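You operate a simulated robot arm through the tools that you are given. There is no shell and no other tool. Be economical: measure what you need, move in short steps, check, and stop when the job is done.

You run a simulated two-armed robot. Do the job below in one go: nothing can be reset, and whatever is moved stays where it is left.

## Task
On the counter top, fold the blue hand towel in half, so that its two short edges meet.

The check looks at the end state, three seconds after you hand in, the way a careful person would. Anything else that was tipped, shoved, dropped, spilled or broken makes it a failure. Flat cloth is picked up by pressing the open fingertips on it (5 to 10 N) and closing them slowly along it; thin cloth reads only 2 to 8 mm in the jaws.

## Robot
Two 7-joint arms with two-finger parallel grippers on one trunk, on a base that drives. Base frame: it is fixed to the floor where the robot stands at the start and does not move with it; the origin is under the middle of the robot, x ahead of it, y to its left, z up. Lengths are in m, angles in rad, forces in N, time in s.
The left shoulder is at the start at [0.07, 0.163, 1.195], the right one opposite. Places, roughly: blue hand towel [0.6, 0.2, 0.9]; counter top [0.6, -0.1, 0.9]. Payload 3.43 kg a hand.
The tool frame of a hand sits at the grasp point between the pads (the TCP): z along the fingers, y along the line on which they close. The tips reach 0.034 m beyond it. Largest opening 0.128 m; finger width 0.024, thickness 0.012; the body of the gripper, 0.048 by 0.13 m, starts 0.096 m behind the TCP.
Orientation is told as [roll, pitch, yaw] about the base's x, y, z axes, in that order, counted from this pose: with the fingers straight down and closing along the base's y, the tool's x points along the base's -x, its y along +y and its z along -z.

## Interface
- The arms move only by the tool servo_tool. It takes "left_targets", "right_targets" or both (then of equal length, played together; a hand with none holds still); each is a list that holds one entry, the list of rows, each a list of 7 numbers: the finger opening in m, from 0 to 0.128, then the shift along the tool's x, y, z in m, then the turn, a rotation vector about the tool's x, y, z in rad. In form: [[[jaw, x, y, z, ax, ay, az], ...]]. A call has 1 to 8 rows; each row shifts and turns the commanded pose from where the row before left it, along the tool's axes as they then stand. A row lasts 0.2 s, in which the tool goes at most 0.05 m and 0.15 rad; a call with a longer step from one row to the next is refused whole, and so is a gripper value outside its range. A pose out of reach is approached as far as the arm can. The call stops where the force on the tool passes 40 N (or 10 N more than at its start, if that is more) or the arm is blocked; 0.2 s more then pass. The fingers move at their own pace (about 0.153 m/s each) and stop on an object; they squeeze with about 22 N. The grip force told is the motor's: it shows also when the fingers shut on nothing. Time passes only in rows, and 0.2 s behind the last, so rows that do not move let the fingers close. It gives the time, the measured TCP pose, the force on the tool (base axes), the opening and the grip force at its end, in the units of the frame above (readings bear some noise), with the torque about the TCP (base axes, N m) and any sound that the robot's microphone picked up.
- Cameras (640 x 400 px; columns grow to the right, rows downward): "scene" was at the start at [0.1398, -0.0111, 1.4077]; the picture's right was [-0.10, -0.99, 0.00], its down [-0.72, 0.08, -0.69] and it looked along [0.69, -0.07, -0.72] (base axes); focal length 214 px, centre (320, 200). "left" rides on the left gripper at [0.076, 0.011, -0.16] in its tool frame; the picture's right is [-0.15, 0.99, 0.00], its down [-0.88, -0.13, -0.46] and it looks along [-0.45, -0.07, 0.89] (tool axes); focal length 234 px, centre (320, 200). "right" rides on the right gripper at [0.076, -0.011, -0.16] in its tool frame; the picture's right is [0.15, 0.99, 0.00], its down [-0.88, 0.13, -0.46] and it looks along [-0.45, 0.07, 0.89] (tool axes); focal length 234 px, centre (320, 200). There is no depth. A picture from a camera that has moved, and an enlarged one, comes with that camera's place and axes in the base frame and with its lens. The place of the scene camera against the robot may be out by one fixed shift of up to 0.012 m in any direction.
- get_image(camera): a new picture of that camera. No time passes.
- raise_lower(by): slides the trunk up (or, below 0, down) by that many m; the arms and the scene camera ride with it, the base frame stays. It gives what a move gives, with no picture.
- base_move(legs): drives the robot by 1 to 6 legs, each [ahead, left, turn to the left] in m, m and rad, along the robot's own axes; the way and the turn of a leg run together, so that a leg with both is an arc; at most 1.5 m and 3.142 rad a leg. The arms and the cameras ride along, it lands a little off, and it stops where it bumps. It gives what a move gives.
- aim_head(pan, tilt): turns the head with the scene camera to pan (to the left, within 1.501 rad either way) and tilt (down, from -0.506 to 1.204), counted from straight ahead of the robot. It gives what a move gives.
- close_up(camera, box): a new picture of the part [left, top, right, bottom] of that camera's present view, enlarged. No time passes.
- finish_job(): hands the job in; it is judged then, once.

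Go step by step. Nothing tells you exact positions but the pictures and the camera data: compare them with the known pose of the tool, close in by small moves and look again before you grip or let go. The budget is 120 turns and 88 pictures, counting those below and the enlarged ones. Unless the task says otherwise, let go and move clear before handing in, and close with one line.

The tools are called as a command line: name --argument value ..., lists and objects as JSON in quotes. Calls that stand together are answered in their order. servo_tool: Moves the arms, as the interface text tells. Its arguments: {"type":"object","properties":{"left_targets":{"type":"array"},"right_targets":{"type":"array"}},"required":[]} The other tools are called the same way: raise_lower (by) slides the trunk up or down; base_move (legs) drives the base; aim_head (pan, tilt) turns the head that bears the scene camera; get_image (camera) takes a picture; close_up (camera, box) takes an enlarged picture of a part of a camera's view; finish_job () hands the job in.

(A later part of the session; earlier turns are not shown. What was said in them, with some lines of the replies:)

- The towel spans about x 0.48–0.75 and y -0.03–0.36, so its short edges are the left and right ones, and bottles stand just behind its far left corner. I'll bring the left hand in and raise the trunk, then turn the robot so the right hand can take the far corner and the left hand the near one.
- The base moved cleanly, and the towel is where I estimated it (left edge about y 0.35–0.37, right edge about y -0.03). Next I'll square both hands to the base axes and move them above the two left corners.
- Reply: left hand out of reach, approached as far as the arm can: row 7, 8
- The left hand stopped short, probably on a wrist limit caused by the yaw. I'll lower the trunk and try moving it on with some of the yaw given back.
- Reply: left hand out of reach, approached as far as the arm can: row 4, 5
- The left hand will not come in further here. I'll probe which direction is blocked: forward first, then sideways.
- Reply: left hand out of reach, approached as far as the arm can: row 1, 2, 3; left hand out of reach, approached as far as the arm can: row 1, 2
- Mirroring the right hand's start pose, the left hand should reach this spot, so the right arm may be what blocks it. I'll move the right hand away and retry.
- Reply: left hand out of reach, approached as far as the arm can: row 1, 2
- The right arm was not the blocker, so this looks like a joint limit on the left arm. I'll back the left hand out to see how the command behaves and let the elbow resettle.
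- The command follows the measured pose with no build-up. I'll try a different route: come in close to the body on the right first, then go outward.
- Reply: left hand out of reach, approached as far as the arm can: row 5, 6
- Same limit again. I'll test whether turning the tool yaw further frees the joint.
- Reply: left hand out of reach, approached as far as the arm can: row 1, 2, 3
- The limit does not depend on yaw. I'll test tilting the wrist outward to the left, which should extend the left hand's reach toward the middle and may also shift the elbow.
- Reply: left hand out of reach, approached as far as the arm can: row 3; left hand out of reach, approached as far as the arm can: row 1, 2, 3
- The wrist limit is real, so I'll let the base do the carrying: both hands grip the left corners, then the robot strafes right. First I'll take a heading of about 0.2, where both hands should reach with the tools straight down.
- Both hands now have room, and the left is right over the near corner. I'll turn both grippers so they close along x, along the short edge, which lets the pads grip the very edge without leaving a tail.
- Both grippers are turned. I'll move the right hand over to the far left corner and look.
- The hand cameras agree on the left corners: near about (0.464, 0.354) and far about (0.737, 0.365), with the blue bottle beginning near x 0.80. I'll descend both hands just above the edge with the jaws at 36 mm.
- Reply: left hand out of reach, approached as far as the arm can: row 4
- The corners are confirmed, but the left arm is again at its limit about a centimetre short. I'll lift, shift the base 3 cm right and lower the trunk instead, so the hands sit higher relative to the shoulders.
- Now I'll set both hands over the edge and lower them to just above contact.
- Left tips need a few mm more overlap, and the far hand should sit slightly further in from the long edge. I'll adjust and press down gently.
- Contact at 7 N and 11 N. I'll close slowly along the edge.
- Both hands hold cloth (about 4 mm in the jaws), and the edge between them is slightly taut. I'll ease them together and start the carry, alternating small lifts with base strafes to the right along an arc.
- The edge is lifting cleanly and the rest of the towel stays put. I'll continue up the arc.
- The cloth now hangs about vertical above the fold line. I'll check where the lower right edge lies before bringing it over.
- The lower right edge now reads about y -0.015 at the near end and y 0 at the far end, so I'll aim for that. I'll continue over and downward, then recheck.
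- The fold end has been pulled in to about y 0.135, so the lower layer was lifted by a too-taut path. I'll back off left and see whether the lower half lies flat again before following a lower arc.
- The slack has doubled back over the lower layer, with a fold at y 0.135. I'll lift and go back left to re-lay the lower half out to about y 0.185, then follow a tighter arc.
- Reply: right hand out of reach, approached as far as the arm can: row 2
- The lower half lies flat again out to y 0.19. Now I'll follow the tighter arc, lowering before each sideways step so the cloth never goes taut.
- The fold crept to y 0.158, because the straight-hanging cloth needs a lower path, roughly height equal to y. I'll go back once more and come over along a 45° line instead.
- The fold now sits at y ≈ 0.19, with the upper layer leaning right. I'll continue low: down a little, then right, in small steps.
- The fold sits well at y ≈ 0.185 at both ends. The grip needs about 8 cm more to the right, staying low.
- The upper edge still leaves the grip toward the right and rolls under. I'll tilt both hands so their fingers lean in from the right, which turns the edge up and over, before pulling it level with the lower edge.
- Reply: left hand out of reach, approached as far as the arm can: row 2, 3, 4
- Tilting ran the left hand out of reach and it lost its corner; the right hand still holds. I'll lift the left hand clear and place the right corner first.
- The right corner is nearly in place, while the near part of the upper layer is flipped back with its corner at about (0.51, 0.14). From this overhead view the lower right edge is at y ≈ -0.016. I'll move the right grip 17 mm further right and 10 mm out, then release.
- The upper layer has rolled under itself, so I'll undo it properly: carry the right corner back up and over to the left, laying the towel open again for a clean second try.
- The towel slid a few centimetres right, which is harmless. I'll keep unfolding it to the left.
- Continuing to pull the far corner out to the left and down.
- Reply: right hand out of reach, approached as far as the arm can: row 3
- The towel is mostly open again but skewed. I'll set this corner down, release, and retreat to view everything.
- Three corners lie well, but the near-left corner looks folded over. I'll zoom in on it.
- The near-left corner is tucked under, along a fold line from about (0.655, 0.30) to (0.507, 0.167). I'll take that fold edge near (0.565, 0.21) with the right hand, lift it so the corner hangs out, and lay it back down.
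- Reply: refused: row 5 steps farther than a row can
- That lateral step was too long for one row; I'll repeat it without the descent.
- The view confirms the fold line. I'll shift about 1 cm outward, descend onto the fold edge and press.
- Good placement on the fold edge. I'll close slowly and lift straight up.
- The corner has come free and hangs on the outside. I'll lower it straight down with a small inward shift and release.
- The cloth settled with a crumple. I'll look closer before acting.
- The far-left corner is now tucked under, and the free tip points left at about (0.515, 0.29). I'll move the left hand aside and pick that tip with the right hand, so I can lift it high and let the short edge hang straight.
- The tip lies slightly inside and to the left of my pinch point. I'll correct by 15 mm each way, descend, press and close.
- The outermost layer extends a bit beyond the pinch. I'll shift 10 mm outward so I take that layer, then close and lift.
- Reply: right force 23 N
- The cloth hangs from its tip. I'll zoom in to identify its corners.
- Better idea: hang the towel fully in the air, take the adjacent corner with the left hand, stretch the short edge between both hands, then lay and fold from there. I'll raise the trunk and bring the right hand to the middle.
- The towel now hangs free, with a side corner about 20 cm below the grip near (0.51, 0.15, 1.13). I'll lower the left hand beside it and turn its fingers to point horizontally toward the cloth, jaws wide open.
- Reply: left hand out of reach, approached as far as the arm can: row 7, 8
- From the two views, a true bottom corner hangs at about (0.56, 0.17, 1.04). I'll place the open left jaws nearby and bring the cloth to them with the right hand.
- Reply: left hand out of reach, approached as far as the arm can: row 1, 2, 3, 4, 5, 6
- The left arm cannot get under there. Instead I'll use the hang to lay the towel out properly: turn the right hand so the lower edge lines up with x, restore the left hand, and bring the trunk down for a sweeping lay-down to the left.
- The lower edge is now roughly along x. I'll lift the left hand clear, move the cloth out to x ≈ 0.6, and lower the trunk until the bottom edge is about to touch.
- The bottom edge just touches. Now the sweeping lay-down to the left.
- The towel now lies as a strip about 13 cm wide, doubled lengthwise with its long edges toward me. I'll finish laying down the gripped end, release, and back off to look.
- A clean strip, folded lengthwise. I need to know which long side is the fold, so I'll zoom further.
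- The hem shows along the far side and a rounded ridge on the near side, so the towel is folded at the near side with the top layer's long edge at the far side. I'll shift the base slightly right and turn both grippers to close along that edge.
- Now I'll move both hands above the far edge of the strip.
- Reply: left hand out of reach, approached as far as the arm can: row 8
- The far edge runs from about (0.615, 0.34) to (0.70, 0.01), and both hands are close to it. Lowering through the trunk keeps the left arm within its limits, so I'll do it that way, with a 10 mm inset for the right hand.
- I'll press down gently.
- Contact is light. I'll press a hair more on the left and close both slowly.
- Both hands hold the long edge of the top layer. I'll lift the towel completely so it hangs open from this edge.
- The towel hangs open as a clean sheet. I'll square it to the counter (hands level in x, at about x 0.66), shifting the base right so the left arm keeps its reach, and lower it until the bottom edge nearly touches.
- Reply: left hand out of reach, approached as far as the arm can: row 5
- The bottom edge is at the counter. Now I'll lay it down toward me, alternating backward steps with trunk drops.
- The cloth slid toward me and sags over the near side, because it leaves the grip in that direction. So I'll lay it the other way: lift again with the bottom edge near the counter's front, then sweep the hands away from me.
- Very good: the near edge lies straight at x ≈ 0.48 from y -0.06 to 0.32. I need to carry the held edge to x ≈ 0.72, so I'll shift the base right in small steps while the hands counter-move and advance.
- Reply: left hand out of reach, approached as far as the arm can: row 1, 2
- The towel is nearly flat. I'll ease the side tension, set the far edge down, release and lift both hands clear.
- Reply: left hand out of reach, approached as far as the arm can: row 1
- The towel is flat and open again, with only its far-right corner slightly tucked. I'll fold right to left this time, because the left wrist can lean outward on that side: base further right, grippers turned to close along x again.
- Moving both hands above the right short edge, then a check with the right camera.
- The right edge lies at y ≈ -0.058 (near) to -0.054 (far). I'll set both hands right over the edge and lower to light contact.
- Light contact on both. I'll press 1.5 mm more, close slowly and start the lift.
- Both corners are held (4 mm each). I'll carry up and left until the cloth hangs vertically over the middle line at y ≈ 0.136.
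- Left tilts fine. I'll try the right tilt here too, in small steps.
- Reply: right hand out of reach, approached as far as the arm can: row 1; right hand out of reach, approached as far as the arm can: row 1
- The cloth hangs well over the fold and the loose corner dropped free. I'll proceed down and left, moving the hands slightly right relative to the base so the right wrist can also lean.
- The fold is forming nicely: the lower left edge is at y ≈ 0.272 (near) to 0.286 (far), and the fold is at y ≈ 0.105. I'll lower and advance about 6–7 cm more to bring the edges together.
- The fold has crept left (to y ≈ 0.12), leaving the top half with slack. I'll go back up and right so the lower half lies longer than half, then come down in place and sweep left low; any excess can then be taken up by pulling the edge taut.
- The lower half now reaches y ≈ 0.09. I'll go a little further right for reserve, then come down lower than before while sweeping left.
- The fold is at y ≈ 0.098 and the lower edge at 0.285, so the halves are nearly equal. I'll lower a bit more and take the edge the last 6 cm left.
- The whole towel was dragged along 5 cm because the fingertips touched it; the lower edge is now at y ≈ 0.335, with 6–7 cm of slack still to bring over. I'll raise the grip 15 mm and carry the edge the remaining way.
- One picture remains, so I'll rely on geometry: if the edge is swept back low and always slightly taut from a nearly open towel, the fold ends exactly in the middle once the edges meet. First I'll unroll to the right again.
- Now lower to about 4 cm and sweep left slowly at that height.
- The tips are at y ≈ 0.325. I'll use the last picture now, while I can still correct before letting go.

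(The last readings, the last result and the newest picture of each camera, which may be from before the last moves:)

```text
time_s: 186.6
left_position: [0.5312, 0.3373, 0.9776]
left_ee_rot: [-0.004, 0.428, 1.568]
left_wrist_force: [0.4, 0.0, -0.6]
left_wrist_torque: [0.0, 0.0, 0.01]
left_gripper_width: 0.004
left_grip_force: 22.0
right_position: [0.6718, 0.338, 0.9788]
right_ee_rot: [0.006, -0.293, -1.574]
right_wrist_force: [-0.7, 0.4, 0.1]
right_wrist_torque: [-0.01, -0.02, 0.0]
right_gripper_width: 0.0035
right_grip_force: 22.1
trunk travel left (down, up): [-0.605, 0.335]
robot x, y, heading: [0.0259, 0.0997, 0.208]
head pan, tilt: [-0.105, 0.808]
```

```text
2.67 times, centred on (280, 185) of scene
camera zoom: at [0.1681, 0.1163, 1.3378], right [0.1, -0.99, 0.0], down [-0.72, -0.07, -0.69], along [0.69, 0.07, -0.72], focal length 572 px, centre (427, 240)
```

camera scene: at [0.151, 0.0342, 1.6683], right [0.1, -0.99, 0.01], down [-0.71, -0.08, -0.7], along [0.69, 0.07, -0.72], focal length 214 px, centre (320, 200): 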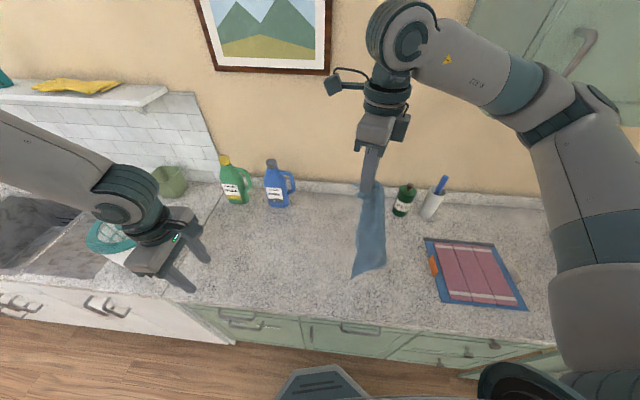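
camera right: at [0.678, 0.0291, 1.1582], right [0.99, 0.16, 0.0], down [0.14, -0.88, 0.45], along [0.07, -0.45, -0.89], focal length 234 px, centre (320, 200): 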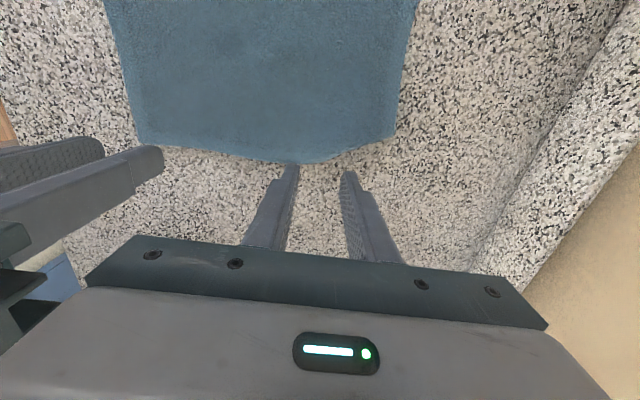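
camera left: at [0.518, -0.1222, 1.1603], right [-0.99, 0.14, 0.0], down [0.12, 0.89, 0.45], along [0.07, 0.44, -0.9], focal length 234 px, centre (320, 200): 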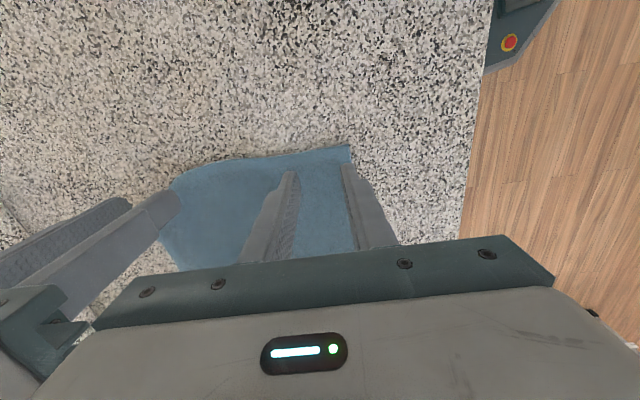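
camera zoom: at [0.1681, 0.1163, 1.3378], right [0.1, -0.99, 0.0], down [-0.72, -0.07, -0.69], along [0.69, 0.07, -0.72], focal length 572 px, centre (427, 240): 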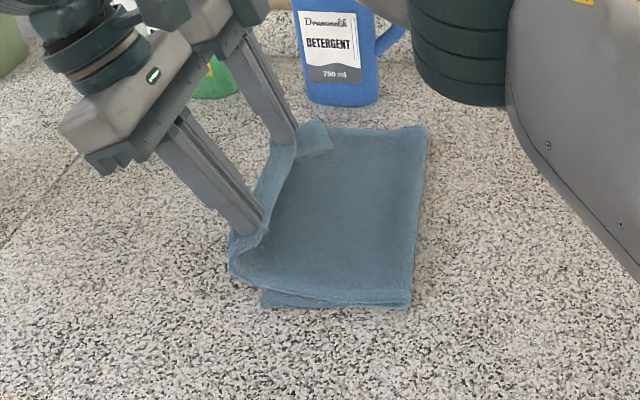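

In every run about 8 cm of cloth is taken up by the curl at the grip, so stopping with the edges level leaves the lower half short. The halves were equal when the tips were about 8 cm short of the lower edge. I'll repeat that state, then lift slightly and let go during a quick leftward motion so the last flap falls outward onto the lower edge.

servo_tool --left_targets '[[[0.0, 0.0188, 0, -0.0409, 0, 0, 0]]]' --right_targets '[[[0.0, -0.0131, 0, -0.0431, 0, 0, 0]]]'

base_move --legs '[[-0.019, -0.088, 0]]'

servo_tool --left_targets '[[[0.0, 0.0136, 0, -0.0295, 0, 0, 0], [0.0, 0.0136, 0, -0.0295, 0, 0, 0]]]' --right_targets '[[[0.0, -0.0095, 0, -0.0311, 0, 0, 0], [0.0, -0.0095, 0, -0.0311, 0, 0, 0]]]'

base_move --legs '[[-0.019, -0.088, 0]]'

servo_tool --left_targets '[[[0.0, 0.0227, 0, 0.0104, 0, 0, 0], [0.0, 0.0227, 0, 0.0104, 0, 0, 0]]]' --right_targets '[[[0.0, -0.0239, 0, 0.0073, 0, 0, 0], [0.0, -0.0239, 0, 0.0073, 0, 0, 0]]]'

base_move --legs '[[-0.014, -0.065, 0]]'

```text
time_s: 187.0
left_position: [0.5286, 0.3343, 1.0245]
left_ee_rot: [-0.009, 0.425, 1.563]
left_wrist_force: [0.6, -0.3, 0.2]
left_wrist_torque: [0.05, -0.08, 0.04]
left_gripper_width: 0.0037
left_grip_force: 21.9
right_position: [0.6704, 0.3363, 1.0263]
right_ee_rot: [0.007, -0.292, -1.575]
right_wrist_force: [-1.0, -0.3, 0.4]
right_wrist_torque: [0.07, -0.05, 0.05]
right_gripper_width: 0.0036
right_grip_force: 22.0
trunk travel left (down, up): [-0.605, 0.335]
robot x, y, heading: [0.0291, 0.1006, 0.21]
head pan, tilt: [-0.105, 0.808]
```

```text
time_s: 188.1
left_position: [0.5308, 0.249, 1.0218]
left_ee_rot: [-0.005, 0.429, 1.566]
left_wrist_force: [0.1, 0.5, -0.2]
left_wrist_torque: [0.02, -0.05, 0.02]
left_gripper_width: 0.0039
left_grip_force: 21.1
right_position: [0.6733, 0.2493, 1.0247]
right_ee_rot: [0.007, -0.294, -1.573]
right_wrist_force: [-1.1, -0.4, 0.3]
right_wrist_torque: [0.06, 0.0, 0.0]
right_gripper_width: 0.0035
right_grip_force: 22.1
trunk travel left (down, up): [-0.605, 0.335]
robot x, y, heading: [0.0284, 0.0101, 0.211]
head pan, tilt: [-0.105, 0.808]
```

```text
time_s: 188.7
left_position: [0.5281, 0.2474, 1.0871]
left_ee_rot: [-0.005, 0.427, 1.565]
left_wrist_force: [0.1, -0.2, -0.1]
left_wrist_torque: [0.02, -0.02, 0.04]
left_gripper_width: 0.0039
left_grip_force: 22.3
right_position: [0.6687, 0.2489, 1.0883]
right_ee_rot: [0.007, -0.292, -1.575]
right_wrist_force: [-0.1, 0.4, -0.7]
right_wrist_torque: [-0.01, -0.02, 0.05]
right_gripper_width: 0.0038
right_grip_force: 22.4
trunk travel left (down, up): [-0.605, 0.335]
robot x, y, heading: [0.0329, 0.012, 0.202]
head pan, tilt: [-0.105, 0.808]
```

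```text
time_s: 189.8
left_position: [0.5298, 0.1582, 1.0867]
left_ee_rot: [-0.004, 0.43, 1.566]
left_wrist_force: [-0.3, 0.0, 0.0]
left_wrist_torque: [0.01, -0.01, -0.04]
left_gripper_width: 0.0041
left_grip_force: 21.7
right_position: [0.6703, 0.1607, 1.0889]
right_ee_rot: [0.003, -0.291, -1.573]
right_wrist_force: [-0.8, 0.2, 0.1]
right_wrist_torque: [0.0, -0.03, 0.04]
right_gripper_width: 0.0033
right_grip_force: 21.9
trunk travel left (down, up): [-0.605, 0.335]
robot x, y, heading: [0.0305, -0.0786, 0.209]
head pan, tilt: [-0.105, 0.808]
```

```text
time_s: 190.4
left_position: [0.5309, 0.1079, 1.0864]
left_ee_rot: [-0.004, 0.428, 1.569]
left_wrist_force: [0.0, -0.1, 0.7]
left_wrist_torque: [0.03, 0.01, 0.01]
left_gripper_width: 0.0039
left_grip_force: 22.3
right_position: [0.6713, 0.1078, 1.0873]
right_ee_rot: [0.005, -0.291, -1.57]
right_wrist_force: [-1.0, -0.1, -0.4]
right_wrist_torque: [0.02, -0.05, 0.0]
right_gripper_width: 0.0034
right_grip_force: 21.7
trunk travel left (down, up): [-0.605, 0.335]
robot x, y, heading: [0.031, -0.0804, 0.204]
head pan, tilt: [-0.105, 0.808]
```

```text
time_s: 191.4
left_position: [0.5295, 0.045, 1.0869]
left_ee_rot: [-0.006, 0.429, 1.568]
left_wrist_force: [0.9, 0.2, -0.5]
left_wrist_torque: [0.03, 0.02, 0.02]
left_gripper_width: 0.0039
left_grip_force: 21.4
right_position: [0.6704, 0.0454, 1.0881]
right_ee_rot: [0.006, -0.293, -1.571]
right_wrist_force: [-0.3, -0.9, 0.6]
right_wrist_torque: [0.05, -0.03, -0.03]
right_gripper_width: 0.0037
right_grip_force: 21.2
trunk travel left (down, up): [-0.605, 0.335]
robot x, y, heading: [0.0287, -0.1423, 0.214]
head pan, tilt: [-0.105, 0.808]
```

There is room now to lean both hands further, which shrinks the curl. I'll tilt a bit more.

servo_tool --left_targets '[[[0.0, 0, 0, 0, 0, 0.14, 0], [0.0, 0, 0, 0, 0, 0.14, 0]]]' --right_targets '[[[0.0, 0, 0, 0, 0, -0.14, 0], [0.0, 0, 0, 0, 0, -0.14, 0]]]'

```text
time_s: 192.0
left_position: [0.5291, 0.0448, 1.0872]
left_ee_rot: [-0.006, 0.712, 1.569]
left_wrist_force: [-0.4, -0.2, 0.5]
left_wrist_torque: [0.01, -0.04, -0.01]
left_gripper_width: 0.0038
left_grip_force: 22.6
right_position: [0.6658, 0.0402, 1.0864]
right_ee_rot: [0.009, -0.572, -1.572]
right_wrist_force: [0.8, -0.2, -0.4]
right_wrist_torque: [0.01, 0.01, 0.0]
right_gripper_width: 0.0037
right_grip_force: 22.1
right hand out of reach, approached as far as the arm can: row 2
trunk travel left (down, up): [-0.605, 0.335]
robot x, y, heading: [0.0286, -0.1455, 0.212]
head pan, tilt: [-0.105, 0.808]
```

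Both hands now lean well. I'll shift them slightly for reach margin and make the run to the left.

servo_tool --left_targets '[[[0.0, 0.019, 0, 0.0163, 0, 0, 0], [0.0, 0.019, 0, 0.0163, 0, 0, 0], [0.0, -0.0186, 0, 0.0216, 0, 0, 0], [0.0, -0.0186, 0, 0.0216, 0, 0, 0]]]' --right_targets '[[[0.0, -0.021, 0, 0.0136, 0, 0, 0], [0.0, -0.021, 0, 0.0136, 0, 0, 0], [0.0, 0.0155, 0, 0.0239, 0, 0, 0], [0.0, 0.0155, 0, 0.0239, 0, 0, 0]]]'

base_move --legs '[[0.019, 0.088, 0]]'

servo_tool --left_targets '[[[0.0, -0.0228, 0, 0.0265, 0, 0, 0]]]' --right_targets '[[[0.0, 0.019, 0, 0.0294, 0, 0, 0]]]'

base_move --legs '[[0.019, 0.088, 0]]'

servo_tool --left_targets '[[[0.0, -0.013, 0, 0.0152, 0, 0, 0]]]' --right_targets '[[[0.0, 0.0109, 0, 0.0168, 0, 0, 0]]]'

base_move --legs '[[0.0173, 0.0802, 0]]'

```text
time_s: 193.0
left_position: [0.5305, -0.0063, 1.0289]
left_ee_rot: [-0.005, 0.709, 1.566]
left_wrist_force: [0.5, -0.7, -0.3]
left_wrist_torque: [0.03, 0.02, 0.01]
left_gripper_width: 0.0039
left_grip_force: 22.1
right_position: [0.6671, -0.012, 1.0277]
right_ee_rot: [0.006, -0.574, -1.571]
right_wrist_force: [0.4, -0.2, -0.3]
right_wrist_torque: [0.03, 0.01, 0.02]
right_gripper_width: 0.0036
right_grip_force: 21.7
trunk travel left (down, up): [-0.605, 0.335]
robot x, y, heading: [0.0286, -0.142, 0.213]
head pan, tilt: [-0.105, 0.808]
```

```text
time_s: 194.2
left_position: [0.5309, 0.0843, 1.0293]
left_ee_rot: [-0.005, 0.71, 1.565]
left_wrist_force: [-0.4, -0.3, -0.7]
left_wrist_torque: [-0.02, 0.0, -0.03]
left_gripper_width: 0.0038
left_grip_force: 22.1
right_position: [0.6674, 0.0778, 1.0281]
right_ee_rot: [0.007, -0.572, -1.575]
right_wrist_force: [0.3, -0.5, -0.4]
right_wrist_torque: [0.03, -0.03, -0.01]
right_gripper_width: 0.0034
right_grip_force: 21.9
trunk travel left (down, up): [-0.605, 0.335]
robot x, y, heading: [0.0256, -0.0535, 0.208]
head pan, tilt: [-0.105, 0.808]
```

```text
time_s: 194.6
left_position: [0.5339, 0.0836, 0.9943]
left_ee_rot: [-0.004, 0.708, 1.568]
left_wrist_force: [0.1, -0.4, -0.7]
left_wrist_torque: [0.0, 0.06, -0.07]
left_gripper_width: 0.004
left_grip_force: 21.6
right_position: [0.6698, 0.0775, 0.9913]
right_ee_rot: [0.004, -0.571, -1.574]
right_wrist_force: [0.0, 0.6, 0.1]
right_wrist_torque: [-0.02, 0.04, -0.05]
right_gripper_width: 0.0037
right_grip_force: 22.0
trunk travel left (down, up): [-0.605, 0.335]
robot x, y, heading: [0.029, -0.0495, 0.207]
head pan, tilt: [-0.105, 0.808]
```

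```text
time_s: 195.7
left_position: [0.5302, 0.1738, 0.9944]
left_ee_rot: [-0.005, 0.708, 1.567]
left_wrist_force: [-0.4, 0.9, -0.6]
left_wrist_torque: [-0.01, -0.02, -0.02]
left_gripper_width: 0.0039
left_grip_force: 22.4
right_position: [0.6674, 0.1694, 0.9935]
right_ee_rot: [0.008, -0.574, -1.572]
right_wrist_force: [-0.5, -0.2, -0.5]
right_wrist_torque: [-0.04, 0.01, 0.01]
right_gripper_width: 0.0035
right_grip_force: 22.3
trunk travel left (down, up): [-0.605, 0.335]
robot x, y, heading: [0.0303, 0.035, 0.211]
head pan, tilt: [-0.105, 0.808]
```

```text
time_s: 196.1
left_position: [0.5318, 0.1736, 0.9747]
left_ee_rot: [-0.006, 0.708, 1.567]
left_wrist_force: [-0.7, -0.6, 0.1]
left_wrist_torque: [0.05, 0.02, -0.03]
left_gripper_width: 0.004
left_grip_force: 21.6
right_position: [0.668, 0.1674, 0.9718]
right_ee_rot: [0.005, -0.572, -1.573]
right_wrist_force: [0.3, -0.1, -0.2]
right_wrist_torque: [0.0, -0.01, 0.0]
right_gripper_width: 0.0036
right_grip_force: 21.6
trunk travel left (down, up): [-0.605, 0.335]
robot x, y, heading: [0.0277, 0.0413, 0.209]
head pan, tilt: [-0.105, 0.808]
```

```text
time_s: 197.1
left_position: [0.5315, 0.2565, 0.9748]
left_ee_rot: [-0.006, 0.71, 1.568]
left_wrist_force: [0.4, 0.4, -0.4]
left_wrist_torque: [0.0, 0.03, 0.01]
left_gripper_width: 0.0037
left_grip_force: 22.2
right_position: [0.668, 0.2513, 0.9732]
right_ee_rot: [0.007, -0.575, -1.571]
right_wrist_force: [-0.4, -0.6, -1.1]
right_wrist_torque: [0.0, -0.05, 0.0]
right_gripper_width: 0.0034
right_grip_force: 21.7
trunk travel left (down, up): [-0.605, 0.335]
robot x, y, heading: [0.0261, 0.1168, 0.21]
head pan, tilt: [-0.105, 0.808]
```

The tips are about 7 cm short of the lower edge. Now the short lift and the leftward release.

servo_tool --left_targets '[[[0.0, 0.0196, 0, -0.0227, 0, 0, 0], [0.0, -0.0341, 0, -0.0293, 0, 0, 0], [0.06, -0.0341, 0, -0.0293, 0, 0, 0], [0.06, 0.01, 0, -0.04, 0, 0, 0], [0.06, 0.0261, 0, -0.0303, 0, 0, 0], [0.06, 0.0261, 0, -0.0303, 0, 0, 0]]]' --right_targets '[[[0.0, -0.0163, 0, -0.0252, 0, 0, 0], [0.0, 0.0378, 0, -0.0245, 0, 0, 0], [0.06, 0.0378, 0, -0.0245, 0, 0, 0], [0.06, -0.0163, 0, -0.0252, 0, 0, 0], [0.06, -0.0218, 0, -0.0336, 0, 0, 0], [0.06, -0.0218, 0, -0.0336, 0, 0, 0]]]'

```text
time_s: 198.2
left_position: [0.5245, 0.3595, 1.0455]
left_ee_rot: [0.003, 0.705, 1.561]
left_wrist_force: [-0.1, 0.0, -0.7]
left_wrist_torque: [0.06, -0.03, 0.0]
left_gripper_width: 0.0601
left_grip_force: 0.0
right_position: [0.6564, 0.3178, 1.036]
right_ee_rot: [0.016, -0.566, -1.583]
right_wrist_force: [0.0, -0.5, -0.1]
right_wrist_torque: [0.02, -0.04, 0.0]
right_gripper_width: 0.0601
right_grip_force: 0.0
right hand out of reach, approached as far as the arm can: row 3, 4, 5
trunk travel left (down, up): [-0.605, 0.335]
robot x, y, heading: [0.0292, 0.1179, 0.208]
head pan, tilt: [-0.105, 0.808]
stopped in row 5 (left hand): the force on the tool passed its limit (the readings are from after the stop); the commanded pose is now the measured one
```

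The two hands touched each other on the way up; the cloth is free. I'll separate them sideways and then lift clear.

servo_tool --left_targets '[[[0.06, 0, 0.02, 0, 0, 0, 0], [0.06, 0, 0.03, 0, 0, 0, 0], [0.06, 0.0196, 0.02, -0.0227, 0, 0, 0], [0.06, 0.0261, 0, -0.0303, 0, 0, 0], [0.06, 0.0261, 0, -0.0303, 0, 0, 0]]]'

servo_tool --right_targets '[[[0.06, -0.0272, 0, -0.02, 0, 0, 0], [0.06, -0.0272, 0, -0.02, 0, 0, 0], [0.06, -0.0272, 0, -0.02, 0, 0, 0], [0.06, -0.0272, 0, -0.02, 0, 0, 0]]]'

```text
time_s: 199.4
left_position: [0.4558, 0.361, 1.1544]
left_ee_rot: [0.002, 0.707, 1.56]
left_wrist_force: [-0.2, -0.5, 0.3]
left_wrist_torque: [0.0, -0.02, 0.04]
left_gripper_width: 0.0599
left_grip_force: 0.0
right_position: [0.658, 0.3192, 1.0341]
right_ee_rot: [0.014, -0.568, -1.583]
right_wrist_force: [0.1, -0.6, 0.0]
right_wrist_torque: [-0.01, 0.01, 0.03]
right_gripper_width: 0.06
right_grip_force: 0.0
trunk travel left (down, up): [-0.605, 0.335]
robot x, y, heading: [0.0288, 0.1192, 0.21]
head pan, tilt: [-0.105, 0.808]
```

```text
time_s: 200.4
left_position: [0.4554, 0.3608, 1.1543]
left_ee_rot: [-0.001, 0.709, 1.559]
left_wrist_force: [-0.1, 0.6, 0.1]
left_wrist_torque: [0.0, -0.03, 0.0]
left_gripper_width: 0.0599
left_grip_force: 0.0
right_position: [0.654, 0.2694, 1.1617]
right_ee_rot: [0.016, -0.566, -1.581]
right_wrist_force: [0.1, -0.1, 0.6]
right_wrist_torque: [0.0, -0.03, 0.0]
right_gripper_width: 0.0602
right_grip_force: 0.1
trunk travel left (down, up): [-0.605, 0.335]
robot x, y, heading: [0.0318, 0.117, 0.211]
head pan, tilt: [-0.105, 0.808]
```

Both hands are clear. I believe the picture budget is spent, but I'll check whether one more is granted.

close_up --camera "scene" --box '[180, 110, 380, 260]'

```text
refused: no pictures are left
```

No pictures remain. The cloth has been released and both hands are more than 20 cm above the counter, so I'll hand in.

finish_job

```text
The job is handed in.
```

I folded the blue towel right edge over left, let go and moved both hands clear, but I had no pictures left to check the final state. The two short edges may not quite meet: the far corner of the upper half had been folding back, and I released the edge in a short leftward motion. The hands bumped each other lightly after letting go, and I saw nothing else on the counter tipped or moved.
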